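You operate a simulated robot arm through the tools that you are given. There is no shell and no other tool.

The job below is to be done with a simulated robot arm. You get a single attempt, and the scene is never put back.

Task
Brush the tea stain out of both tumblers on the grey mat, then rinse the grey brush.
Fine: soap tub; rinse it under the mixer, lay it back, blue handle off.

The check looks at the end state, three seconds after you hand in, the way a careful person would. Anything else that was tipped, shoved, dropped, spilled or broken makes it a failure.

Robot
A 7-joint arm with a two-finger parallel gripper, fixed in place. Base frame: the origin is at the foot of the arm, x ahead of it, y to its left, z up; the work surface is at about z = 817. Units: mm, rad, N and s.
Its first joint turns from -2.601 to 2.601 rad. Payload 3.43 kg.
The tool frame sits at the grasp point between the pads (the TCP): z along the fingers, y along the line on which they close. The tips reach 30 mm beyond it. The gripper opens to 94 mm. The fingers are 28 mm wide and 10 mm thick; the gripper's body (50 by 96 mm) begins 55 mm behind the TCP.
Orientation is that of the tool frame in the base frame, as a unit quaternion [w, x, y, z]. With the fingers straight down and closing along the base's y, the tool's x points along the base's -x, its y along +y and its z along -z.

Tools
- The arm moves only by the tool step_arm. Its argument "targets" is a list of rows, each a list of 6 numbers: the shift along the tool's x, y, z in mm, then the turn, a rotation vector about the tool's x, y, z in rad. In form: [[tx, ty, tz, ax, ay, az], ...]. A call has 1 to 20 rows; each row shifts and turns the commanded pose from where the row before left it, along the tool's axes as they then stand. "gripper" is the closure in counts, from 0 (fully open) to 255 (shut), set as the call begins (left out, the last holds). Rows are played at 5 a second. More than 50 mm and 0.15 rad between two rows, or a gripper value outside its range, and nothing of the call is played. Where a pose cannot be reached the arm comes as near as it can. A force on the tool above 40 N (or 10 N above the force at the start of the call, whichever is more), or a blocked arm, ends the call early, and 0.2 s more pass. Each finger travels about 45 mm/s and halts on what it meets, pressing with about 23 N; the grip force reading is that of the motor and also rises with nothing between the fingers. The clock runs only during rows and for 0.2 s after the last one: add rows that do not move to give the fingers time. The reply holds the time, the measured pose of the TCP, the force on the tool along the base axes, the opening and the grip force, in the units named above and with some noise, with the torque about the TCP (base axes, N m) and any sound that the robot's microphone picked up.
- Cameras (640 x 400 px; columns grow to the right, rows downward): "scene" is fixed at [48.8, 651, 1630.1]; the picture's right is [0.58, -0.81, 0.00], its down [-0.67, -0.48, -0.57] and it looks along [0.47, 0.33, -0.82] (base axes); focal length 271 px, centre (320, 200). "wrist" rides on the gripper at [76, 14, -103] in the tool frame; the picture's right is [-0.18, 0.98, 0.00], its down [-0.75, -0.14, -0.64] and it looks along [-0.63, -0.12, 0.77] (tool axes); focal length 243 px, centre (320, 200). There is no depth. A picture from a camera that has moved, and an enlarged one, comes with that camera's place and axes in the base frame and with its lens.
- grab_frame(camera): a new picture of that camera. No time passes.
- inspect(camera, box): a new picture of the part [left, top, right, bottom] of that camera's present view, enlarged. No time passes.
- job_done(): hands the job in; it is judged then, once.

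Nothing tells you positions but the pictures and the camera data. Unless the task says otherwise, let go and move clear before handing in.

The tools are called after ">>>" by a JSON object that holds its "api" and its "payload". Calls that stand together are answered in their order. step_arm: Moves the arm, as the interface text tells. Its arguments: {"type":"object","properties":{"targets":{"type":"array","items":{"type":"array","items":{"type":"number"}}},"gripper":{"type":"number"}},"required":["targets"]} The other tools are called the same way: grab_frame (camera) takes a picture; inspect (camera, box) takes an enlarged picture of a part of a camera's view; job_done () hands the job in.

At the start:

```text
t: 0.0
position: [776.7, 610.9, 1240.5]
tool_rot: [0.001, 0.0, 1.0, 0.0]
contact_force: [0.6, -0.1, 0.4]
moment: [0.0, -0.01, 0.02]
grip_width: 94.0
grip_force: 0.0
```

scene: 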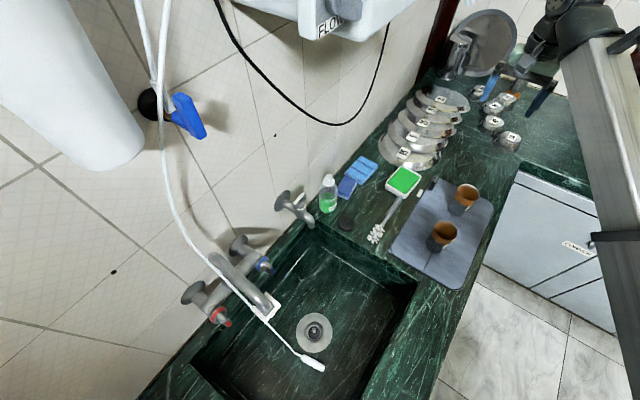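
wrist: 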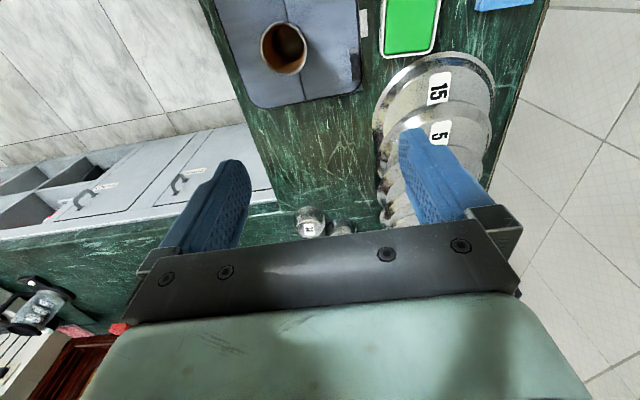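

I see a dark green counter with a sink, a mixer with red and blue handles, a grey mat carrying two tumblers, a soap tub (green) and brushes. I'll take closer pictures before moving anything.

>>> {"api": "inspect", "payload": {"camera": "scene", "box": [320, 140, 500, 300]}}

>>> {"api": "inspect", "payload": {"camera": "scene", "box": [160, 180, 360, 390]}}

>>> {"api": "inspect", "payload": {"camera": "scene", "box": [380, 0, 600, 180]}}

>>> {"api": "grab_frame", "payload": {"camera": "wrist"}}

```text
2.50 times, centred on (410, 220) of scene
camera zoom: at [48.8, 651.0, 1630.1], right [0.58, -0.81, 0.0], down [-0.67, -0.48, -0.57], along [0.47, 0.33, -0.82], focal length 678 px, centre (95, 150)
```

zoom: 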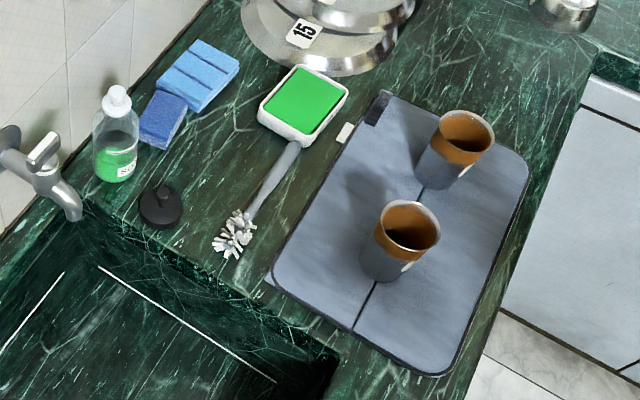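

```text
1.90 times, centred on (260, 285) of scene
camera zoom: at [48.8, 651.0, 1630.1], right [0.58, -0.81, 0.0], down [-0.67, -0.48, -0.57], along [0.47, 0.33, -0.82], focal length 517 px, centre (434, 38)
```

zoom: 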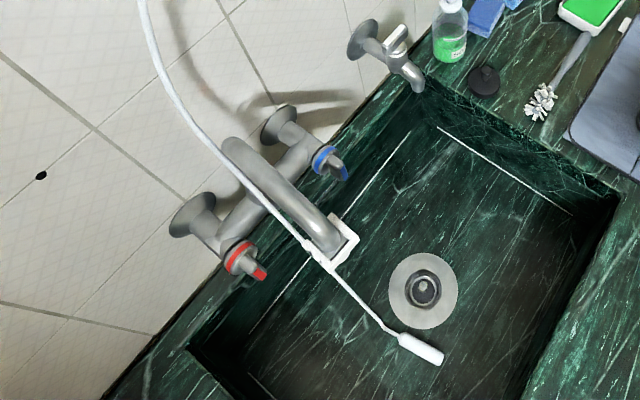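

```text
2.22 times, centred on (490, 90) of scene
camera zoom: at [48.8, 651.0, 1630.1], right [0.58, -0.81, 0.0], down [-0.67, -0.48, -0.57], along [0.47, 0.33, -0.82], focal length 603 px, centre (-58, 444)
```

zoom: 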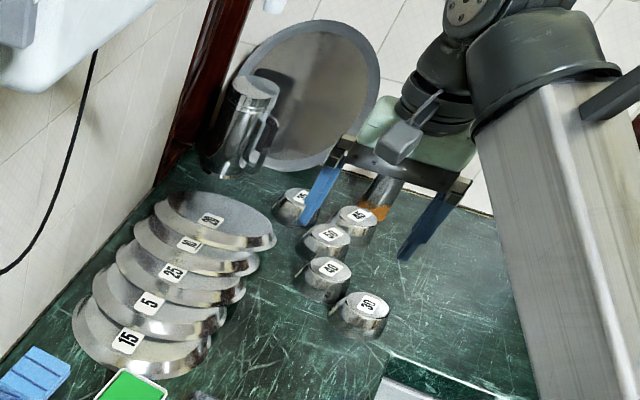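

```text
taken
camera wrist: at [701.1, 625.0, 1343.3], right [0.18, 0.98, 0.0], down [0.75, -0.14, 0.64], along [0.63, -0.12, -0.77], focal length 243 px, centre (320, 200)
```

wrist: 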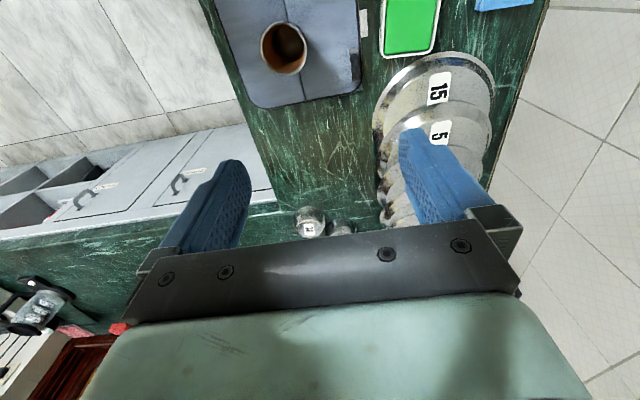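

The mat lies at roughly x 483–860, y 457–677. The tumblers are near (579, 571) and (760, 559), the grey brush lies along x at y≈746 with its head near x≈490, and the soap tub is near (749, 771). I'll bring the wrist camera over the brush for a closer look.

>>> {"api": "step_arm", "payload": {"targets": [[26, 18, 20, 0, 0, 0], [26, 18, 20, 0, 0, 0], [26, 18, 20, 0, 0, 0], [26, 18, 20, 0, 0, 0], [26, 18, 20, 0, 0, 0], [26, 18, 20, 0, 0, 0], [0, 0, 0, 0, 0, 0]], "gripper": 0}}

>>> {"api": "grab_frame", "payload": {"camera": "wrist"}}

>>> {"api": "grab_frame", "payload": {"camera": "scene"}}

```text
t: 1.6
position: [619.7, 719.3, 1119.5]
tool_rot: [0.0, 0.0, 1.0, -0.001]
contact_force: [0.3, 0.1, 0.3]
moment: [0.01, 0.0, 0.01]
grip_width: 93.9
grip_force: 0.0
```

```text
taken
camera wrist: at [544.2, 734.8, 1222.5], right [0.18, 0.98, 0.0], down [0.75, -0.14, 0.64], along [0.63, -0.12, -0.77], focal length 243 px, centre (320, 200)
```

wrist: 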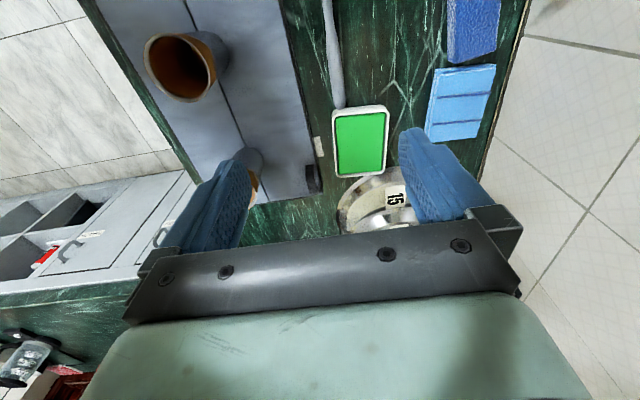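

```text
taken
```

scene: 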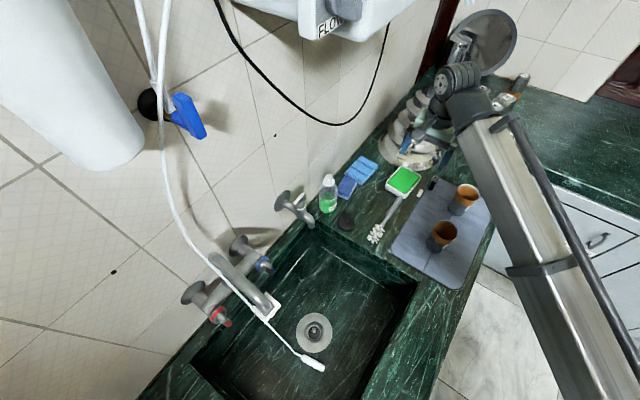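

The tub and brush handle show up well in the wrist view. I'll shift the arm toward -x so the brush itself is in view.

>>> {"api": "step_arm", "payload": {"targets": [[35, 5, 10, 0, 0, 0], [35, 5, 10, 0, 0, 0], [35, 5, 10, 0, 0, 0], [35, 5, 10, 0, 0, 0], [0, 0, 0, 0, 0, 0]]}}

>>> {"api": "grab_frame", "payload": {"camera": "wrist"}}

>>> {"api": "inspect", "payload": {"camera": "wrist", "box": [240, 0, 480, 150]}}

```text
t: 2.8
position: [478.3, 740.5, 1079.8]
tool_rot: [-0.001, 0.0, 1.0, 0.0]
contact_force: [0.3, 0.7, 0.0]
moment: [0.0, -0.01, 0.01]
grip_width: 94.0
grip_force: 0.0
```

```text
taken
camera wrist: at [403.8, 753.9, 1182.6], right [0.18, 0.98, 0.0], down [0.75, -0.14, 0.64], along [0.63, -0.12, -0.77], focal length 243 px, centre (320, 200)
```

wrist: 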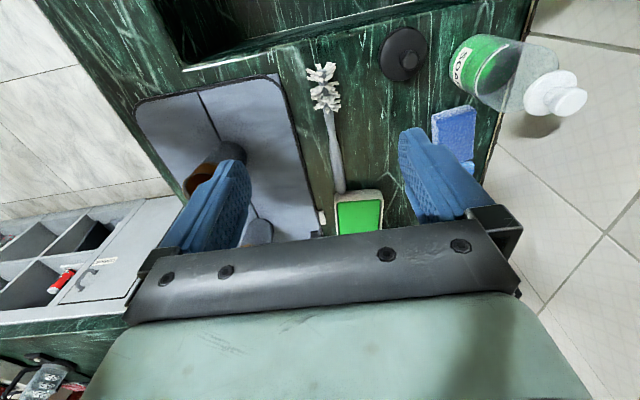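

```text
2.67 times, centred on (360, 75) of wrist
camera zoom: at [403.8, 753.9, 1182.6], right [0.18, 0.98, 0.0], down [0.75, -0.14, 0.64], along [0.63, -0.12, -0.77], focal length 647 px, centre (213, 533)
```

zoom: 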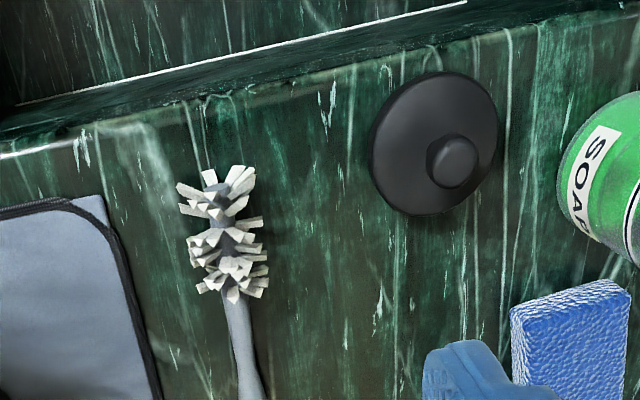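

The brush is a bottle brush about 220 mm long, with its head tip near x≈469 and handle end near x≈688 at y≈746. I want the camera on top when I tilt the tool, so I'll retreat upward and test the wrist yaw, then look at the mixer.

>>> {"api": "step_arm", "payload": {"targets": [[15, -25, -20, 0, 0, 0], [15, -25, -20, 0, 0, 0], [15, -25, -20, 0, 0, 0], [15, -25, -20, 0, 0, 0], [0, 0, 0, 0, 0, 0.14], [0, 0, 0, 0, 0, 0.14], [0, 0, 0, 0, 0, 0.14], [0, 0, 0, 0, 0, 0.14], [0, 0, 0, 0, 0, 0.14], [0, 0, 0, 0, 0, 0.14], [0, 0, 0, 0, 0, 0.14], [0, 0, 0, 0, 0, 0.14], [0, 0, 0, 0, 0, 0.14], [0, 0, 0, 0, 0, 0.14], [0, 0, 0, 0, 0, 0.14], [0, 0, 0, 0, 0, 0]]}}

>>> {"api": "grab_frame", "payload": {"camera": "wrist"}}

>>> {"api": "grab_frame", "payload": {"camera": "scene"}}

```text
t: 6.2
position: [421.8, 639.5, 1156.0]
tool_rot: [0.0, 0.697, 0.717, 0.006]
contact_force: [-0.1, -0.2, 0.1]
moment: [-0.02, 0.01, 0.0]
grip_width: 94.0
grip_force: 0.0
out of reach, approached as far as the arm can: row 6
```

```text
taken
camera wrist: at [434.0, 715.6, 1260.6], right [0.99, -0.16, 0.0], down [-0.12, -0.76, 0.63], along [-0.1, -0.63, -0.77], focal length 243 px, centre (320, 200)
```

wrist: 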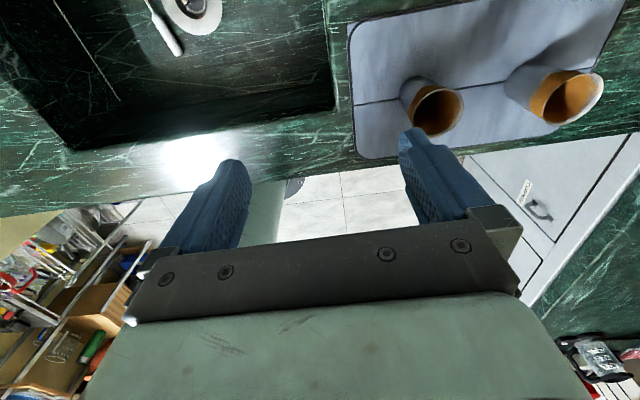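

```text
taken
```

scene: 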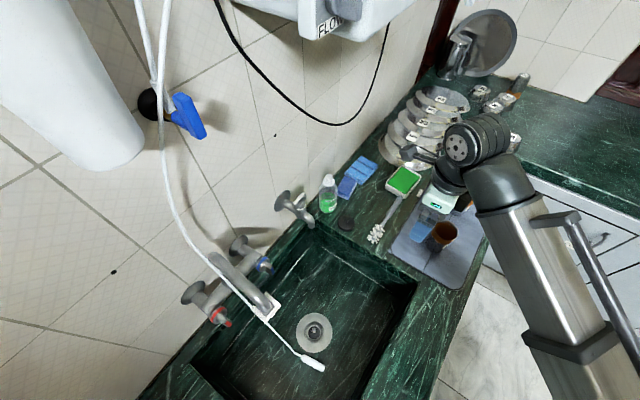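

The yaw range looks fine, with tool x now at about +y. Next I'll move over the sink and tilt the tool toward the wall so the wrist camera sees the mixer.

>>> {"api": "step_arm", "payload": {"targets": [[0, -38, 0, 0, 0, 0], [0, -38, 0, 0, 0, 0], [0, -38, 0, 0, 0, 0], [0, -38, 0, 0, 0, 0], [0, -38, 0, 0, 0, 0], [0, -38, 0, 0, 0, 0], [0, -38, 0, 0, 0, 0], [0, 0, 0, 0, 0.14, 0], [0, 0, 0, 0, 0.14, 0], [0, 0, 0, 0, 0.14, 0], [0, 0, 0, 0, 0.14, 0], [0, 0, 0, 0, 0.14, 0], [0, 0, 0, 0, 0.14, 0], [0, 0, 0, 0, 0.14, 0], [0, 0, 0, 0, 0.14, 0], [0, 0, 0, 0, 0, 0]]}}

>>> {"api": "grab_frame", "payload": {"camera": "wrist"}}

>>> {"api": "grab_frame", "payload": {"camera": "scene"}}

```text
t: 9.6
position: [162.2, 648.5, 1120.6]
tool_rot: [-0.382, 0.589, 0.608, 0.37]
contact_force: [-0.2, 0.2, 0.4]
moment: [-0.02, -0.01, -0.03]
grip_width: 94.1
grip_force: 0.2
out of reach, approached as far as the arm can: row 1, 2, 3, 4, 5, 6
```

```text
taken
camera wrist: at [178.9, 589.7, 1233.6], right [0.98, -0.05, -0.17], down [-0.11, -0.91, -0.4], along [-0.13, 0.41, -0.9], focal length 243 px, centre (320, 200)
```

wrist: 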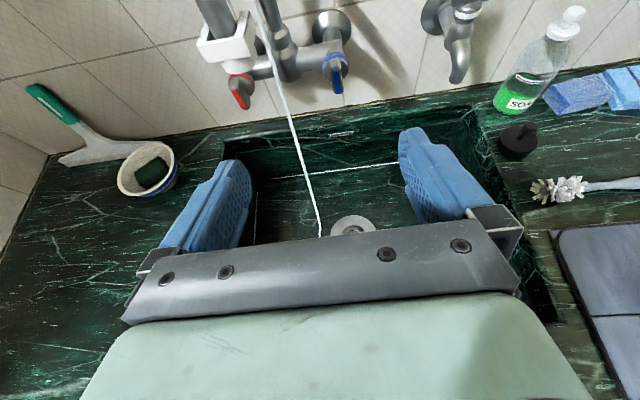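

```text
taken
```

scene: 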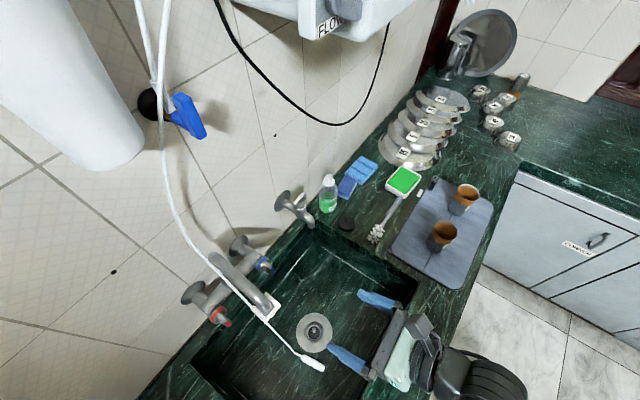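

The mixer is now visible, with the red lever on the left, the blue lever on the right and a white hose hanging in front. I'll enlarge these.

>>> {"api": "inspect", "payload": {"camera": "wrist", "box": [180, 0, 400, 130]}}

>>> {"api": "inspect", "payload": {"camera": "scene", "box": [180, 220, 340, 320]}}

>>> {"api": "inspect", "payload": {"camera": "scene", "box": [240, 280, 340, 380]}}

```text
2.91 times, centred on (290, 65) of wrist
camera zoom: at [178.9, 589.7, 1233.6], right [0.98, -0.05, -0.17], down [-0.11, -0.91, -0.4], along [-0.13, 0.41, -0.9], focal length 706 px, centre (407, 593)
```

zoom: 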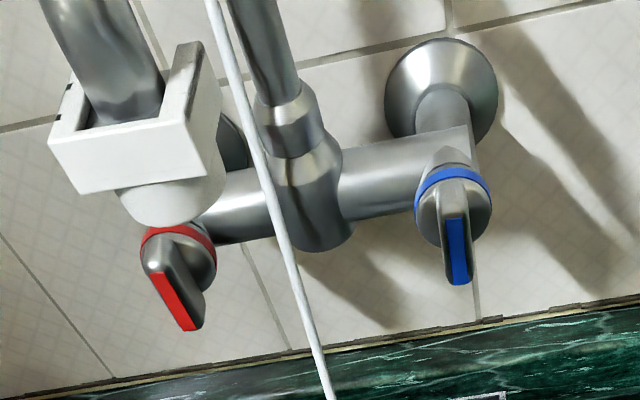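

```text
4.00 times, centred on (260, 270) of scene
camera zoom: at [48.8, 651.0, 1630.1], right [0.58, -0.81, 0.0], down [-0.67, -0.48, -0.57], along [0.47, 0.33, -0.82], focal length 1086 px, centre (560, -80)
```

zoom: 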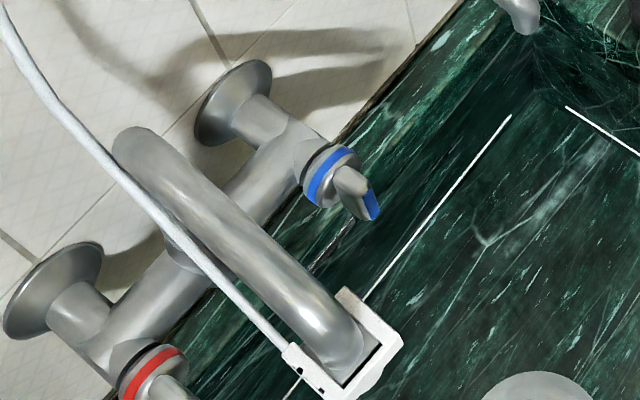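

```text
4.00 times, centred on (290, 330) of scene
camera zoom: at [48.8, 651.0, 1630.1], right [0.58, -0.81, 0.0], down [-0.67, -0.48, -0.57], along [0.47, 0.33, -0.82], focal length 1086 px, centre (440, -320)
```

zoom: 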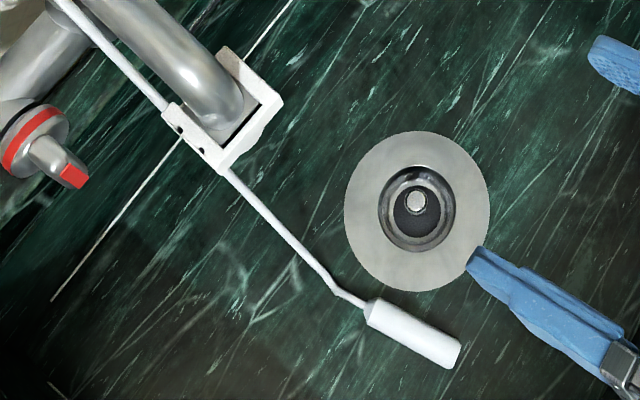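

I place the blue knob at about (176, 914, 968), with its bar pointing down. The spout outlet is at about (88, 803, ~1090), and the hose falls behind it into the sink. I'll level the tool toward the wall, drop to knob height and take a closer look.

>>> {"api": "step_arm", "payload": {"targets": [[0, 0, 0, 0, 0.15, 0], [0, 0, 0, 0, 0.15, 0], [0, 0, 0, 0, 0.15, 0], [-30, 3, 0, 0, 0, 0], [-30, 3, 0, 0, 0, 0], [-30, 3, 0, 0, 0, 0], [-30, 3, 0, 0, 0, 0], [-20, 2, 0, 0, 0, 0], [0, 0, 30, 0, 0, 0], [0, 0, 30, 0, 0, 0], [0, 0, 30, 0, 0, 0], [0, 0, 20, 0, 0, 0], [0, 0, 0, 0, 0, 0]], "gripper": 110}}

>>> {"api": "grab_frame", "payload": {"camera": "wrist"}}

>>> {"api": "grab_frame", "payload": {"camera": "scene"}}

```text
t: 12.4
position: [182.9, 798.9, 990.7]
tool_rot: [-0.507, 0.492, 0.508, 0.492]
contact_force: [0.9, 0.3, -0.5]
moment: [-0.02, 0.0, 0.0]
grip_width: 53.4
grip_force: 0.0
out of reach, approached as far as the arm can: row 2, 3, 4, 5, 7
```

```text
taken
camera wrist: at [201.0, 696.8, 1066.7], right [0.98, 0.03, -0.18], down [-0.12, -0.65, -0.75], along [-0.14, 0.76, -0.63], focal length 243 px, centre (320, 200)
```

wrist: 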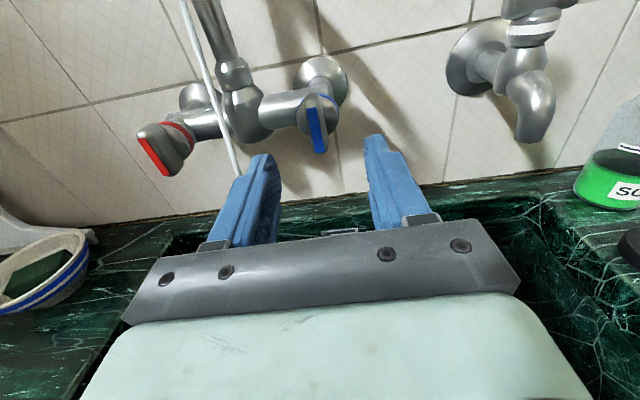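

```text
taken
```

scene: 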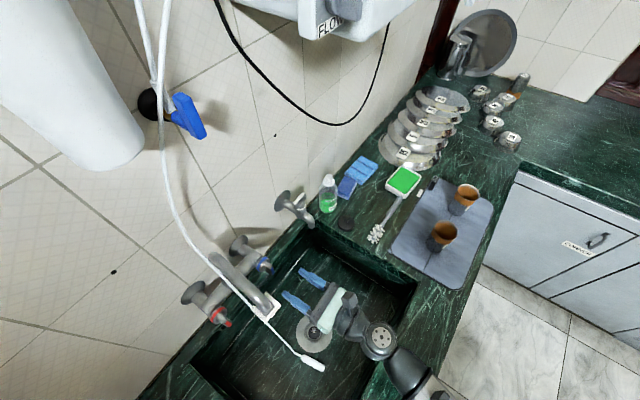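

I now have a close view of the blue bar handle directly ahead, between the fingers. I'll enlarge it to judge its axis and wing direction.

>>> {"api": "inspect", "payload": {"camera": "wrist", "box": [240, 40, 400, 180]}}

>>> {"api": "inspect", "payload": {"camera": "wrist", "box": [110, 70, 270, 200]}}

>>> {"api": "inspect", "payload": {"camera": "scene", "box": [230, 230, 310, 300]}}

```text
2.86 times, centred on (320, 110) of wrist
camera zoom: at [201.0, 696.8, 1066.7], right [0.98, 0.03, -0.18], down [-0.12, -0.65, -0.75], along [-0.14, 0.76, -0.63], focal length 693 px, centre (320, 457)
```

zoom: 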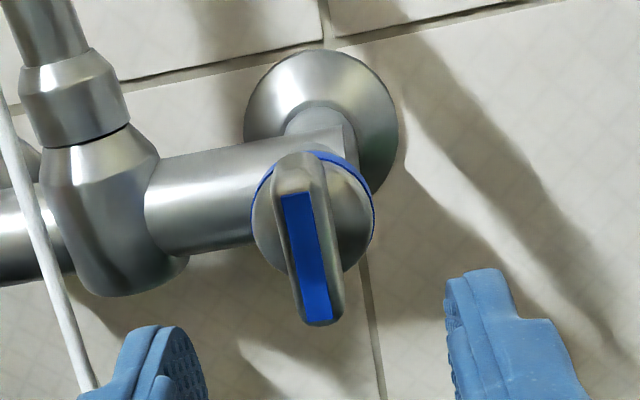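

```text
3.08 times, centred on (190, 135) of wrist
camera zoom: at [201.0, 696.8, 1066.7], right [0.98, 0.03, -0.18], down [-0.12, -0.65, -0.75], along [-0.14, 0.76, -0.63], focal length 746 px, centre (720, 400)
```

zoom: 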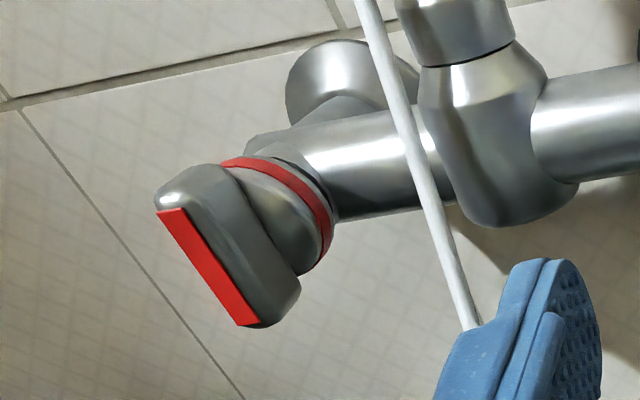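

```text
5.71 times, centred on (270, 265) of scene
camera zoom: at [48.8, 651.0, 1630.1], right [0.58, -0.81, 0.0], down [-0.67, -0.48, -0.57], along [0.47, 0.33, -0.82], focal length 1551 px, centre (606, -171)
```

zoom: 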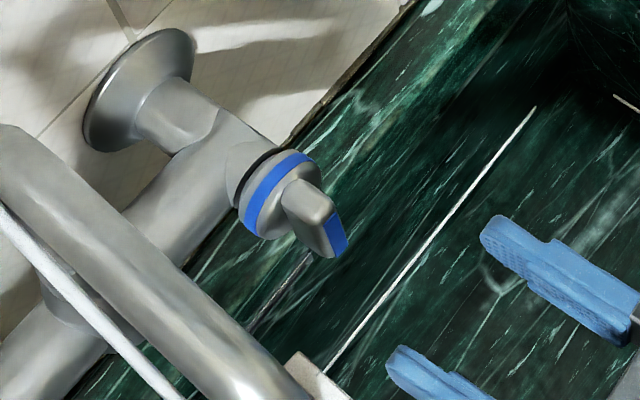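

The blue bar is vertical, about 11 mm wide and 48 mm tall, with its face centred near (176, 893, 981), and the turning axis runs roughly along y. I'll advance the open fingers to straddle it and check before closing.

>>> {"api": "step_arm", "payload": {"targets": [[-5, -2, 20, 0, 0, 0], [-5, -2, 20, 0, 0, 0], [0, 0, 10, 0, 0, 0], [0, 0, 0, 0, 0, 0]]}}

>>> {"api": "grab_frame", "payload": {"camera": "wrist"}}

>>> {"api": "inspect", "payload": {"camera": "scene", "box": [220, 230, 340, 320]}}

```text
t: 13.4
position: [176.8, 847.0, 982.2]
tool_rot: [-0.506, 0.494, 0.507, 0.493]
contact_force: [0.0, 0.1, 0.5]
moment: [0.0, -0.03, -0.01]
grip_width: 53.5
grip_force: 0.0
```

```text
taken
camera wrist: at [195.6, 745.3, 1058.2], right [0.98, 0.03, -0.18], down [-0.12, -0.65, -0.75], along [-0.14, 0.76, -0.63], focal length 243 px, centre (320, 200)
```

wrist: 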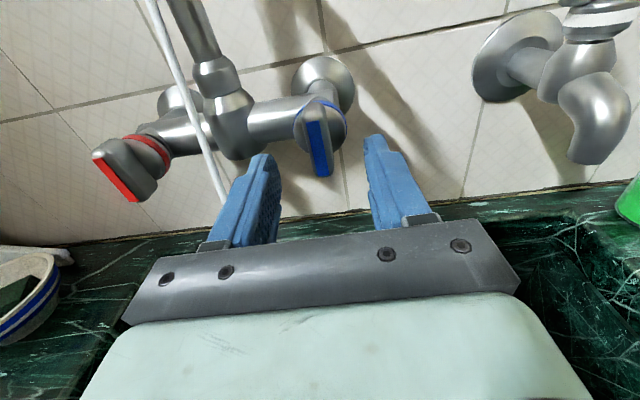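

```text
4.44 times, centred on (280, 275) of scene
camera zoom: at [48.8, 651.0, 1630.1], right [0.58, -0.81, 0.0], down [-0.67, -0.48, -0.57], along [0.47, 0.33, -0.82], focal length 1206 px, centre (498, -133)
```

zoom: 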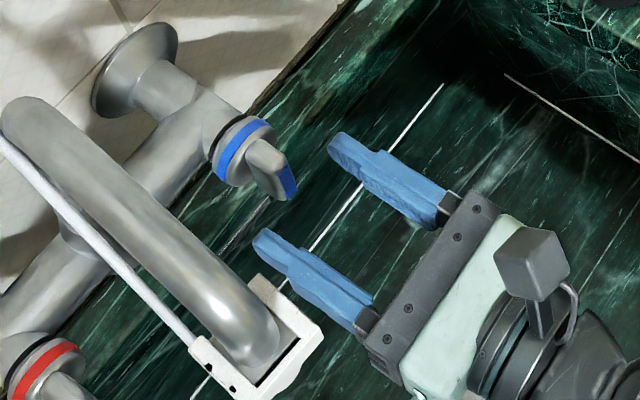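

The bar sits between the open fingers, with its face near (174, 895, 979). I'll move the last 29 mm forward and close on it.

>>> {"api": "step_arm", "payload": {"targets": [[-1.5, -1, 10, 0, 0, 0], [-1.5, -1, 10, 0, 0, 0], [0, 0, 8, 0, 0, 0], [0, 0, 0, 0, 0, 0]]}}

>>> {"api": "step_arm", "payload": {"targets": [[0, 0, 0, 0, 0, 0], [0, 0, 0, 0, 0, 0], [0, 0, 0, 0, 0, 0], [0, 0, 0, 0, 0, 0], [0, 0, 0, 0, 0, 0]], "gripper": 220}}

>>> {"api": "grab_frame", "payload": {"camera": "wrist"}}

>>> {"api": "inspect", "payload": {"camera": "scene", "box": [220, 230, 340, 320]}}

```text
t: 14.4
position: [173.7, 872.6, 978.5]
tool_rot: [-0.507, 0.493, 0.508, 0.492]
contact_force: [0.7, 0.1, -0.3]
moment: [0.02, 0.0, 0.0]
grip_width: 53.6
grip_force: 0.1
```

```text
t: 15.6
position: [182.6, 874.3, 978.8]
tool_rot: [-0.502, 0.498, 0.503, 0.497]
contact_force: [19.7, -3.3, -0.9]
moment: [0.09, 0.13, -0.65]
grip_width: 26.5
grip_force: 12.3
stopped in row 5: the force on the tool passed its limit at 40 N (the readings are from after the stop); the commanded pose is now the measured one
```

```text
taken
camera wrist: at [197.9, 772.2, 1054.9], right [0.98, 0.01, -0.19], down [-0.14, -0.65, -0.75], along [-0.13, 0.76, -0.63], focal length 243 px, centre (320, 200)
```

wrist: 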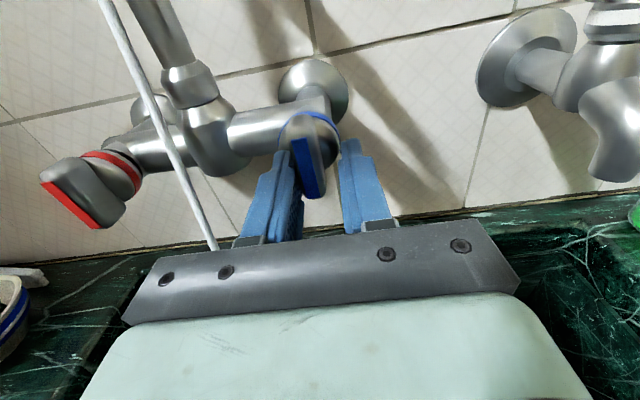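

```text
4.44 times, centred on (280, 275) of scene
camera zoom: at [48.8, 651.0, 1630.1], right [0.58, -0.81, 0.0], down [-0.67, -0.48, -0.57], along [0.47, 0.33, -0.82], focal length 1206 px, centre (498, -133)
```

zoom: 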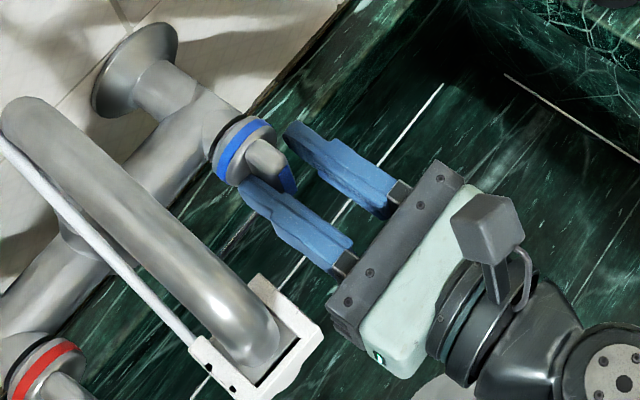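

The call stopped on a sideways force of about 20 N, so one finger has met the knob before the other. I'll look closely before doing anything else.

>>> {"api": "inspect", "payload": {"camera": "wrist", "box": [230, 80, 410, 240]}}

>>> {"api": "inspect", "payload": {"camera": "scene", "box": [245, 245, 305, 290]}}

```text
2.50 times, centred on (320, 160) of wrist
camera zoom: at [197.9, 772.2, 1054.9], right [0.98, 0.01, -0.19], down [-0.14, -0.65, -0.75], along [-0.13, 0.76, -0.63], focal length 606 px, centre (320, 300)
```

zoom: 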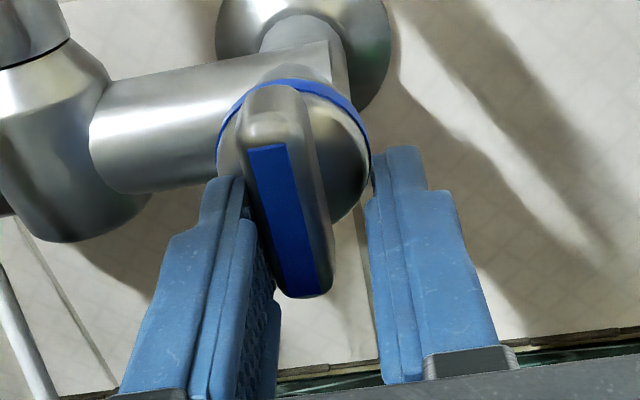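

```text
8.89 times, centred on (275, 268) of scene
camera zoom: at [48.8, 651.0, 1630.1], right [0.58, -0.81, 0.0], down [-0.67, -0.48, -0.57], along [0.47, 0.33, -0.82], focal length 2412 px, centre (720, -400)
```

zoom: 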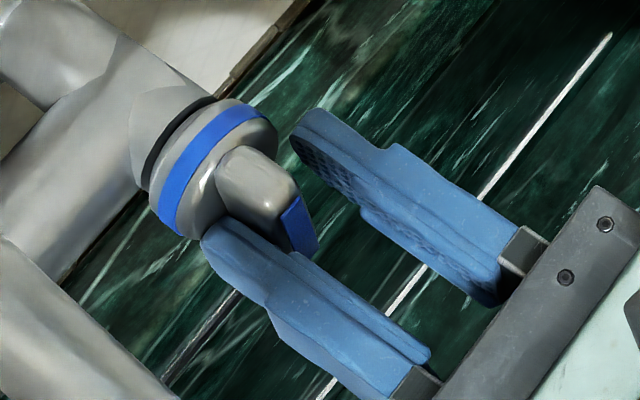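

The right fingertip caught the rim of the knob disc, so I was about 8 mm too deep. I'll open, back off 8 mm, recentre on x≈174 and close again.

>>> {"api": "step_arm", "payload": {"targets": [[0, 0, 0, 0, 0, 0], [0, 0, 0, 0, 0, 0], [0, -2, -4, 0, 0, 0], [0, -3, -4, 0, 0, 0], [0, -3, 0, 0, 0, 0], [0, 0, 0, 0, 0, 0]], "gripper": 110}}

>>> {"api": "inspect", "payload": {"camera": "scene", "box": [245, 245, 305, 290]}}

>>> {"api": "inspect", "payload": {"camera": "wrist", "box": [230, 80, 410, 240]}}

```text
t: 17.0
position: [169.6, 866.5, 978.3]
tool_rot: [-0.505, 0.495, 0.505, 0.495]
contact_force: [-0.6, -0.1, -0.7]
moment: [0.04, 0.01, 0.01]
grip_width: 53.6
grip_force: 0.0
```

```text
8.89 times, centred on (275, 268) of scene
camera zoom: at [48.8, 651.0, 1630.1], right [0.58, -0.81, 0.0], down [-0.67, -0.48, -0.57], along [0.47, 0.33, -0.82], focal length 2412 px, centre (720, -400)
```

zoom: 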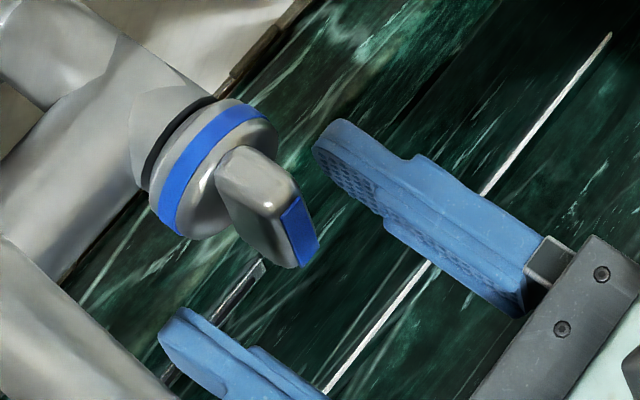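

```text
2.50 times, centred on (320, 160) of wrist
camera zoom: at [186.7, 764.5, 1054.6], right [0.98, 0.02, -0.18], down [-0.13, -0.65, -0.75], along [-0.13, 0.76, -0.63], focal length 606 px, centre (320, 300)
```

zoom: 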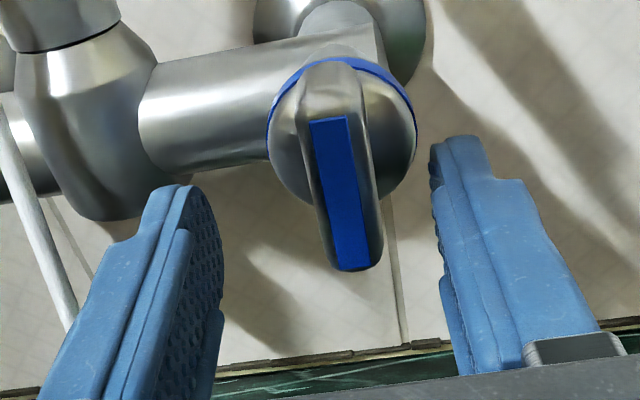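

The bar face is at about (176, 886, 979) and the disc rim at y≈905. I'll centre on x≈176, go 3 mm deeper and close again.

>>> {"api": "step_arm", "payload": {"targets": [[1, 3, 1.5, 0, 0, 0], [0, 3, 1.5, 0, 0, 0], [0, 0, 0, 0, 0, 0]]}}

>>> {"api": "step_arm", "payload": {"targets": [[0, 0, 0, 0, 0, 0], [0, 0, 0, 0, 0, 0], [0, 0, 0, 0, 0, 0], [0, 0, 0, 0, 0, 0], [0, 0, 0, 0, 0, 0]], "gripper": 235}}

>>> {"api": "inspect", "payload": {"camera": "wrist", "box": [230, 80, 410, 240]}}

>>> {"api": "inspect", "payload": {"camera": "scene", "box": [245, 245, 305, 290]}}

```text
t: 17.8
position: [177.1, 870.6, 979.4]
tool_rot: [-0.504, 0.496, 0.505, 0.495]
contact_force: [0.1, 0.7, 0.0]
moment: [-0.04, 0.02, -0.02]
grip_width: 53.4
grip_force: 0.0
```

```text
t: 19.0
position: [176.5, 870.3, 978.7]
tool_rot: [-0.504, 0.496, 0.504, 0.496]
contact_force: [-0.7, -0.6, 0.4]
moment: [-0.07, -0.05, -0.77]
grip_width: 15.0
grip_force: 44.9
```

```text
2.50 times, centred on (320, 160) of wrist
camera zoom: at [193.2, 767.4, 1056.2], right [0.98, 0.02, -0.18], down [-0.13, -0.65, -0.75], along [-0.13, 0.76, -0.63], focal length 606 px, centre (320, 300)
```

zoom: 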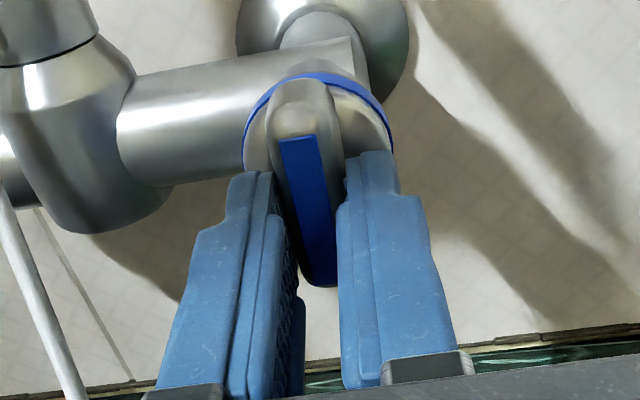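

```text
8.89 times, centred on (275, 268) of scene
camera zoom: at [48.8, 651.0, 1630.1], right [0.58, -0.81, 0.0], down [-0.67, -0.48, -0.57], along [0.47, 0.33, -0.82], focal length 2412 px, centre (720, -400)
```

zoom: 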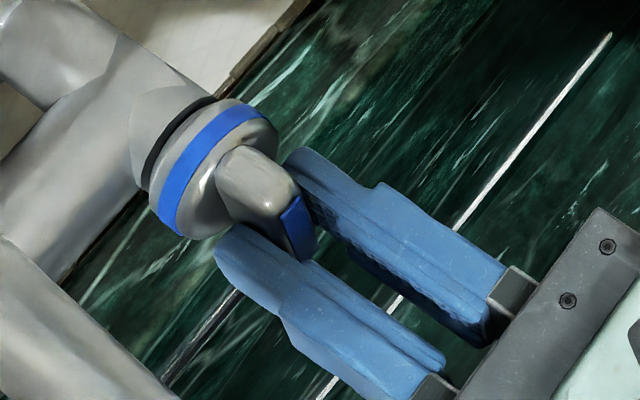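

The bar is gripped squarely at 15 mm and the TCP sits nearly on the knob axis. I'll try a small counter-clockwise turn, as seen from the front, and watch the torque.

>>> {"api": "step_arm", "payload": {"targets": [[0, 0, 0, 0, 0, -0.08], [0, 0, 0, 0, 0, -0.08], [0, 0, 0, 0, 0, -0.08], [0, 0, 0, 0, 0, 0]]}}

>>> {"api": "grab_frame", "payload": {"camera": "scene"}}

>>> {"api": "inspect", "payload": {"camera": "wrist", "box": [230, 80, 410, 240]}}

```text
t: 20.0
position: [177.7, 869.4, 980.8]
tool_rot: [-0.44, 0.433, 0.56, 0.552]
contact_force: [14.0, 6.2, 8.6]
moment: [-0.33, 0.09, -1.25]
grip_width: 15.0
grip_force: 44.8
```

```text
taken
```

scene: 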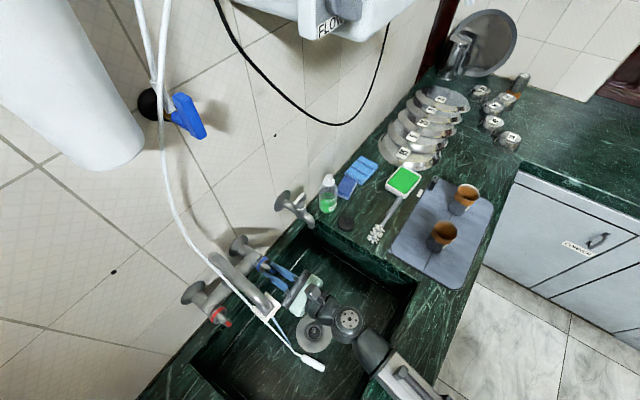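

```text
2.50 times, centred on (320, 160) of wrist
camera zoom: at [175.6, 767.1, 1057.6], right [1.0, 0.01, 0.05], down [0.05, -0.64, -0.76], along [0.02, 0.77, -0.64], focal length 606 px, centre (320, 300)
```

zoom: 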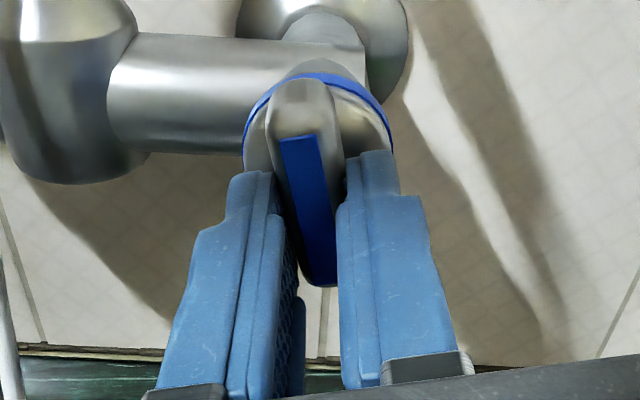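

The handle turned with the gripper and a bluish line has appeared under the spout. I'll enlarge it to confirm water is flowing.

>>> {"api": "inspect", "payload": {"camera": "scene", "box": [230, 270, 350, 390]}}

>>> {"api": "grab_frame", "payload": {"camera": "wrist"}}

```text
3.33 times, centred on (290, 330) of scene
camera zoom: at [48.8, 651.0, 1630.1], right [0.58, -0.81, 0.0], down [-0.67, -0.48, -0.57], along [0.47, 0.33, -0.82], focal length 905 px, centre (420, -233)
```

zoom: 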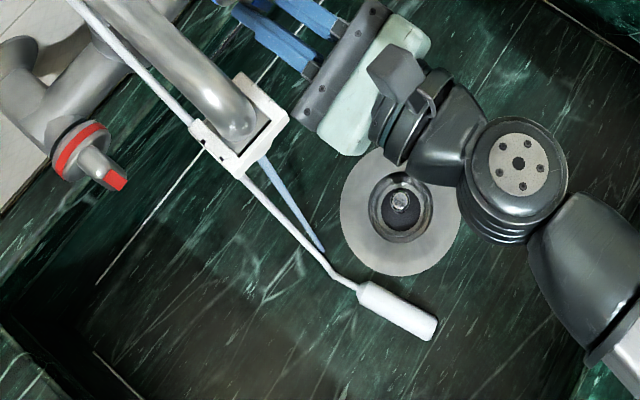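

```text
taken
camera wrist: at [175.6, 767.1, 1057.6], right [1.0, 0.01, 0.05], down [0.05, -0.64, -0.76], along [0.02, 0.77, -0.64], focal length 243 px, centre (320, 200)
```

wrist: 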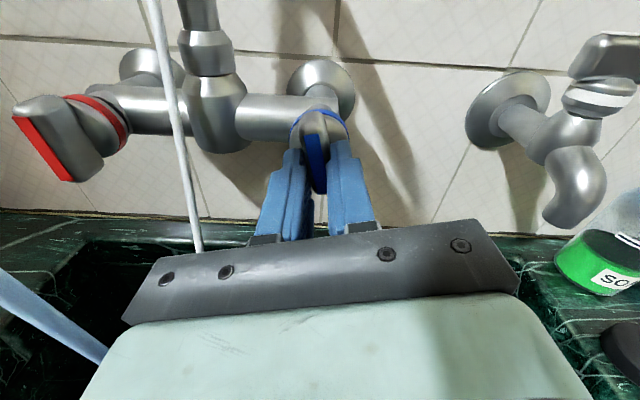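

Water is running in a thin vertical stream at about (90, 799). I'll ease the side load by 2 mm and open the handle a little further for a good flow.

>>> {"api": "step_arm", "payload": {"targets": [[0.5, 2.2, 0, 0, 0, 0], [0, 0, 0, 0, 0, -0.08], [0, 0, 0, 0, 0, -0.08], [0, 0, 0, 0, 0, -0.08], [0, 0, 0, 0, 0, 0]]}}

>>> {"api": "inspect", "payload": {"camera": "scene", "box": [230, 250, 350, 390]}}

>>> {"api": "grab_frame", "payload": {"camera": "wrist"}}

```text
t: 21.2
position: [178.3, 869.7, 979.8]
tool_rot: [-0.371, 0.362, 0.608, 0.601]
contact_force: [15.6, 7.1, 4.5]
moment: [0.85, 0.07, -0.78]
grip_width: 15.0
grip_force: 45.3
```

```text
2.86 times, centred on (290, 320) of scene
camera zoom: at [48.8, 651.0, 1630.1], right [0.58, -0.81, 0.0], down [-0.67, -0.48, -0.57], along [0.47, 0.33, -0.82], focal length 775 px, centre (406, -143)
```

zoom: 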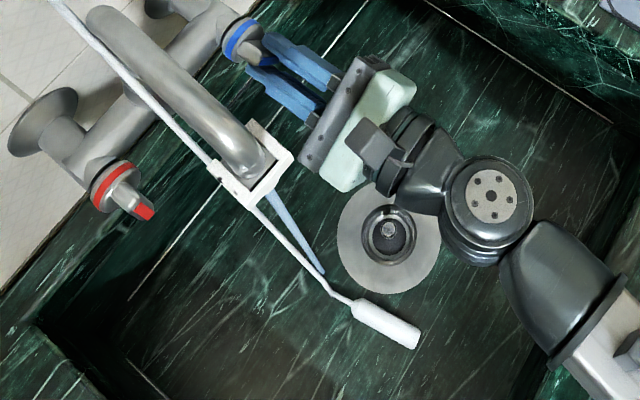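

```text
taken
camera wrist: at [158.7, 766.7, 1054.8], right [0.96, 0.02, 0.29], down [0.23, -0.64, -0.73], along [0.17, 0.77, -0.62], focal length 243 px, centre (320, 200)
```

wrist: 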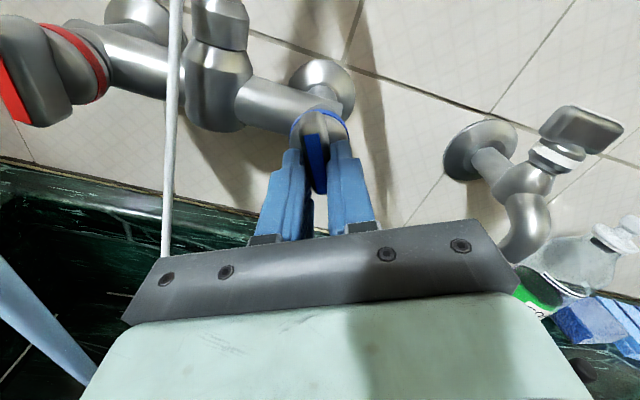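

Flow is steady. I'll let go of the handle, back straight out, level the roll again and retreat clear of the spout.

>>> {"api": "step_arm", "payload": {"targets": [[0, 0, 0, 0, 0, 0], [0, 0, 0, 0, 0, 0], [0, 0, 0, 0, 0, 0], [0, 0, -20, 0, 0, 0], [0, 0, -30, 0, 0, 0], [0, 0, -40, 0, 0, 0], [0, 0, -40, 0, 0, 0.12], [0, 0, -40, 0, 0, 0.12], [0, 0, -30, 0, 0, 0.12], [0, 0, 0, 0, 0, 0.12], [0, 0, 0, 0, 0, 0]], "gripper": 130}}

>>> {"api": "grab_frame", "payload": {"camera": "wrist"}}

>>> {"api": "inspect", "payload": {"camera": "scene", "box": [230, 230, 350, 390]}}

```text
t: 23.6
position: [187.6, 687.1, 980.3]
tool_rot: [0.505, -0.497, -0.504, -0.494]
contact_force: [-0.3, 0.5, 0.0]
moment: [0.0, 0.01, -0.02]
grip_width: 46.1
grip_force: 0.0
out of reach, approached as far as the arm can: row 9
```

```text
taken
camera wrist: at [204.4, 585.9, 1056.1], right [0.98, 0.02, -0.19], down [-0.13, -0.65, -0.75], along [-0.13, 0.76, -0.63], focal length 243 px, centre (320, 200)
```

wrist: 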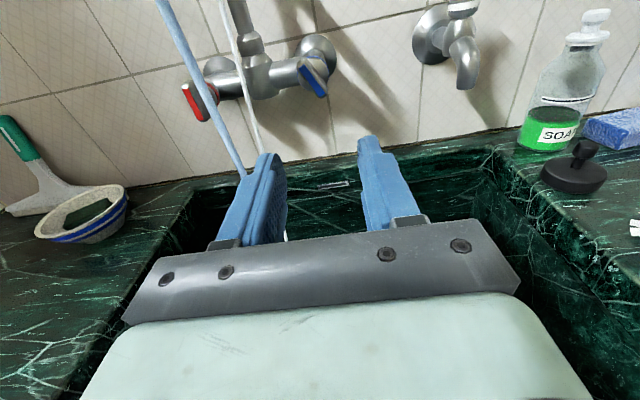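

```text
2.50 times, centred on (290, 310) of scene
camera zoom: at [48.8, 651.0, 1630.1], right [0.58, -0.81, 0.0], down [-0.67, -0.48, -0.57], along [0.47, 0.33, -0.82], focal length 678 px, centre (395, -75)
```

zoom: 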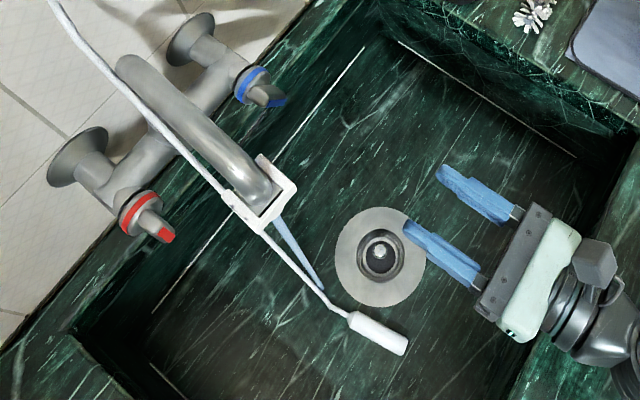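

The blue handle stays tilted with the stream running into the open drain. Next I'll rise, move toward the brush, and turn the tool to point down.

>>> {"api": "step_arm", "payload": {"targets": [[18, 40, 0, 0, 0, 0], [18, 40, 0, 0, 0, 0], [18, 40, 0, 0, 0, 0], [18, 40, 0, 0, 0, 0], [18, 40, 0, 0, 0, 0], [18, 40, 0, 0, 0, 0], [0, 0, 0, 0, -0.14, 0], [0, 0, 0, 0, -0.14, 0], [0, 0, 0, 0, -0.14, 0], [0, 0, 0, 0, -0.14, 0], [0, 0, 0, 0, -0.14, 0], [0, 0, 0, 0, -0.14, 0], [0, 0, 0, 0, -0.14, 0], [0, 0, 0, 0, -0.14, 0], [0, 0, 0, 0, -0.14, 0], [0, 0, 0, 0, -0.14, 0], [0, 0, 0, 0, -0.16, 0], [0, 0, 0, 0, 0, 0]], "gripper": 130}}

>>> {"api": "grab_frame", "payload": {"camera": "scene"}}

```text
refused: row 17 steps farther than a row can; nothing moved
```

```text
taken
```

scene: 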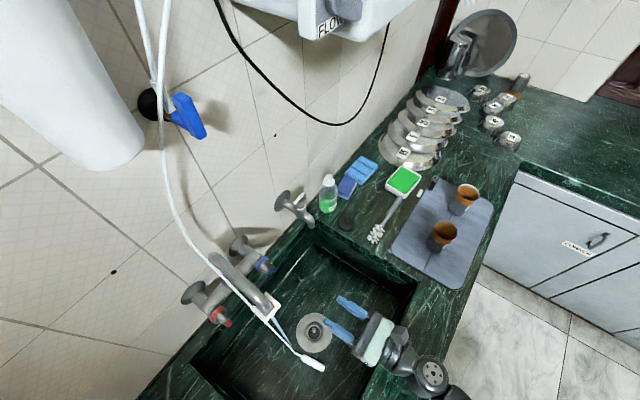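

The last call was refused because one turn was 0.16 rad, over the 0.15 limit, so nothing moved. I'll repeat it within the limit.

>>> {"api": "step_arm", "payload": {"targets": [[18, 40, 0, 0, 0, 0], [18, 40, 0, 0, 0, 0], [18, 40, 0, 0, 0, 0], [18, 40, 0, 0, 0, 0], [18, 40, 0, 0, 0, 0], [18, 40, 0, 0, 0, 0], [0, 0, 0, 0, -0.14, 0], [0, 0, 0, 0, -0.14, 0], [0, 0, 0, 0, -0.14, 0], [0, 0, 0, 0, -0.14, 0], [0, 0, 0, 0, -0.14, 0], [0, 0, 0, 0, -0.14, 0], [0, 0, 0, 0, -0.14, 0], [0, 0, 0, 0, -0.14, 0], [0, 0, 0, 0, -0.14, 0], [0, 0, 0, 0, -0.14, 0], [0, 0, 0, 0, -0.14, 0], [0, 0, 0, 0, 0, 0]], "gripper": 130}}

>>> {"api": "grab_frame", "payload": {"camera": "scene"}}

>>> {"api": "grab_frame", "payload": {"camera": "wrist"}}

```text
t: 27.4
position: [427.5, 691.5, 1087.5]
tool_rot: [-0.011, 0.701, 0.713, 0.009]
contact_force: [0.9, -1.0, 0.2]
moment: [0.01, 0.0, 0.02]
grip_width: 46.3
grip_force: 0.0
```

```text
taken
```

scene: 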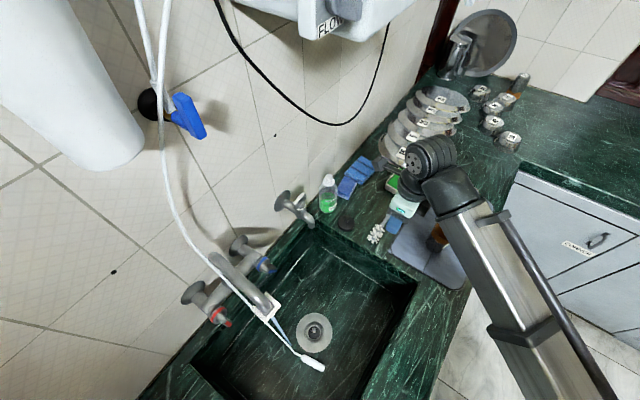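

```text
taken
camera wrist: at [441.1, 765.4, 1192.6], right [0.99, -0.17, -0.01], down [-0.13, -0.77, 0.62], along [-0.11, -0.61, -0.78], focal length 243 px, centre (320, 200)
```

wrist: 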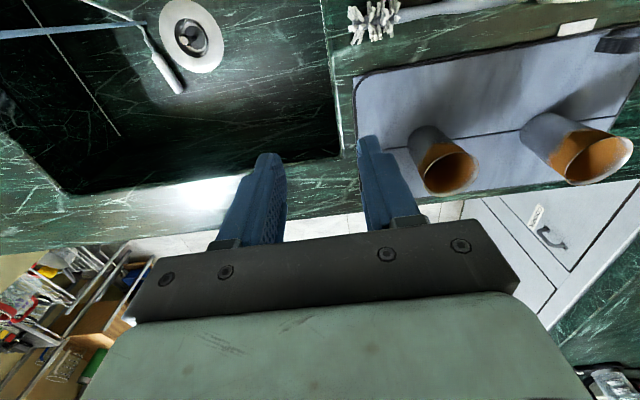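

Now I'll yaw the tool so its x axis points along +x, leaving the brush head on the tool's -x side, and move above the brush handle.

>>> {"api": "step_arm", "payload": {"targets": [[0, 0, 0, 0, 0, 0.14], [0, 0, 0, 0, 0, 0.14], [0, 0, 0, 0, 0, 0.14], [0, 0, 0, 0, 0, 0.14], [0, 0, 0, 0, 0, 0.14], [0, 0, 0, 0, 0, 0.14], [0, 0, 0, 0, 0, 0.14], [0, 0, 0, 0, 0, 0.14], [0, 0, 0, 0, 0, 0.14], [0, 0, 0, 0, 0, 0.14], [0, 0, 0, 0, 0, 0.14], [38, -11, 18, 0, 0, 0.04], [38, -11, 18, 0, 0, 0], [38, -11, 18, 0, 0, 0], [38, -11, 18, 0, 0, 0], [38, -11, 18, 0, 0, 0], [0, 0, 0, 0, 0, 0]], "gripper": 130}}

>>> {"api": "grab_frame", "payload": {"camera": "scene"}}

>>> {"api": "grab_frame", "payload": {"camera": "wrist"}}

```text
t: 31.0
position: [539.6, 841.1, 1000.2]
tool_rot: [-0.012, 0.832, 0.554, 0.007]
contact_force: [0.0, 0.1, 0.7]
moment: [-0.01, -0.04, 0.01]
grip_width: 46.4
grip_force: 0.0
out of reach, approached as far as the arm can: row 3, 4, 5, 6, 7, 8, 9, 10, 11, 12, 13, 14, 15, 16
```

```text
taken
```

scene: 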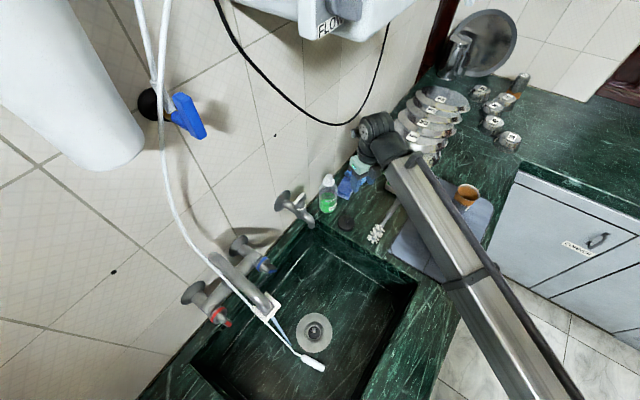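

```text
taken
camera wrist: at [583.2, 902.6, 1105.1], right [0.84, -0.55, -0.02], down [-0.42, -0.66, 0.62], along [-0.35, -0.51, -0.78], focal length 243 px, centre (320, 200)
```

wrist: 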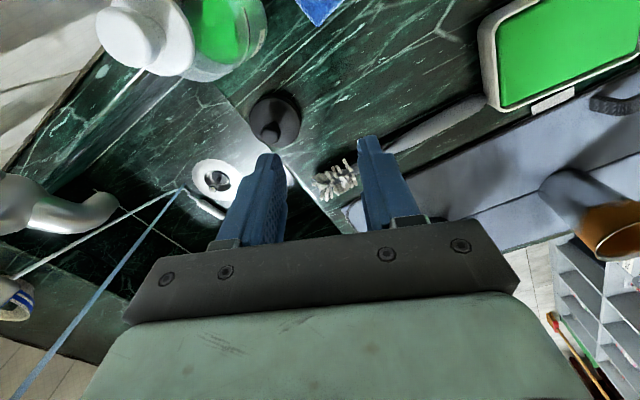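

The yaw hits a joint limit in that direction, so I'll go back to the original orientation with tool x toward -x, which reached the brush comfortably. First I'll rise and rotate back.

>>> {"api": "step_arm", "payload": {"targets": [[0, 0, -20, 0, 0, -0.1], [0, 0, -20, 0, 0, -0.14], [0, 0, -20, 0, 0, -0.14], [0, 0, 0, 0, 0, -0.14], [0, 0, 0, 0, 0, -0.14], [0, 0, 0, 0, 0, 0]]}}

```text
t: 32.4
position: [540.5, 838.7, 1062.9]
tool_rot: [-0.009, 0.619, 0.785, 0.01]
contact_force: [0.5, 0.4, 0.0]
moment: [-0.02, 0.0, 0.02]
grip_width: 46.1
grip_force: 0.0
```

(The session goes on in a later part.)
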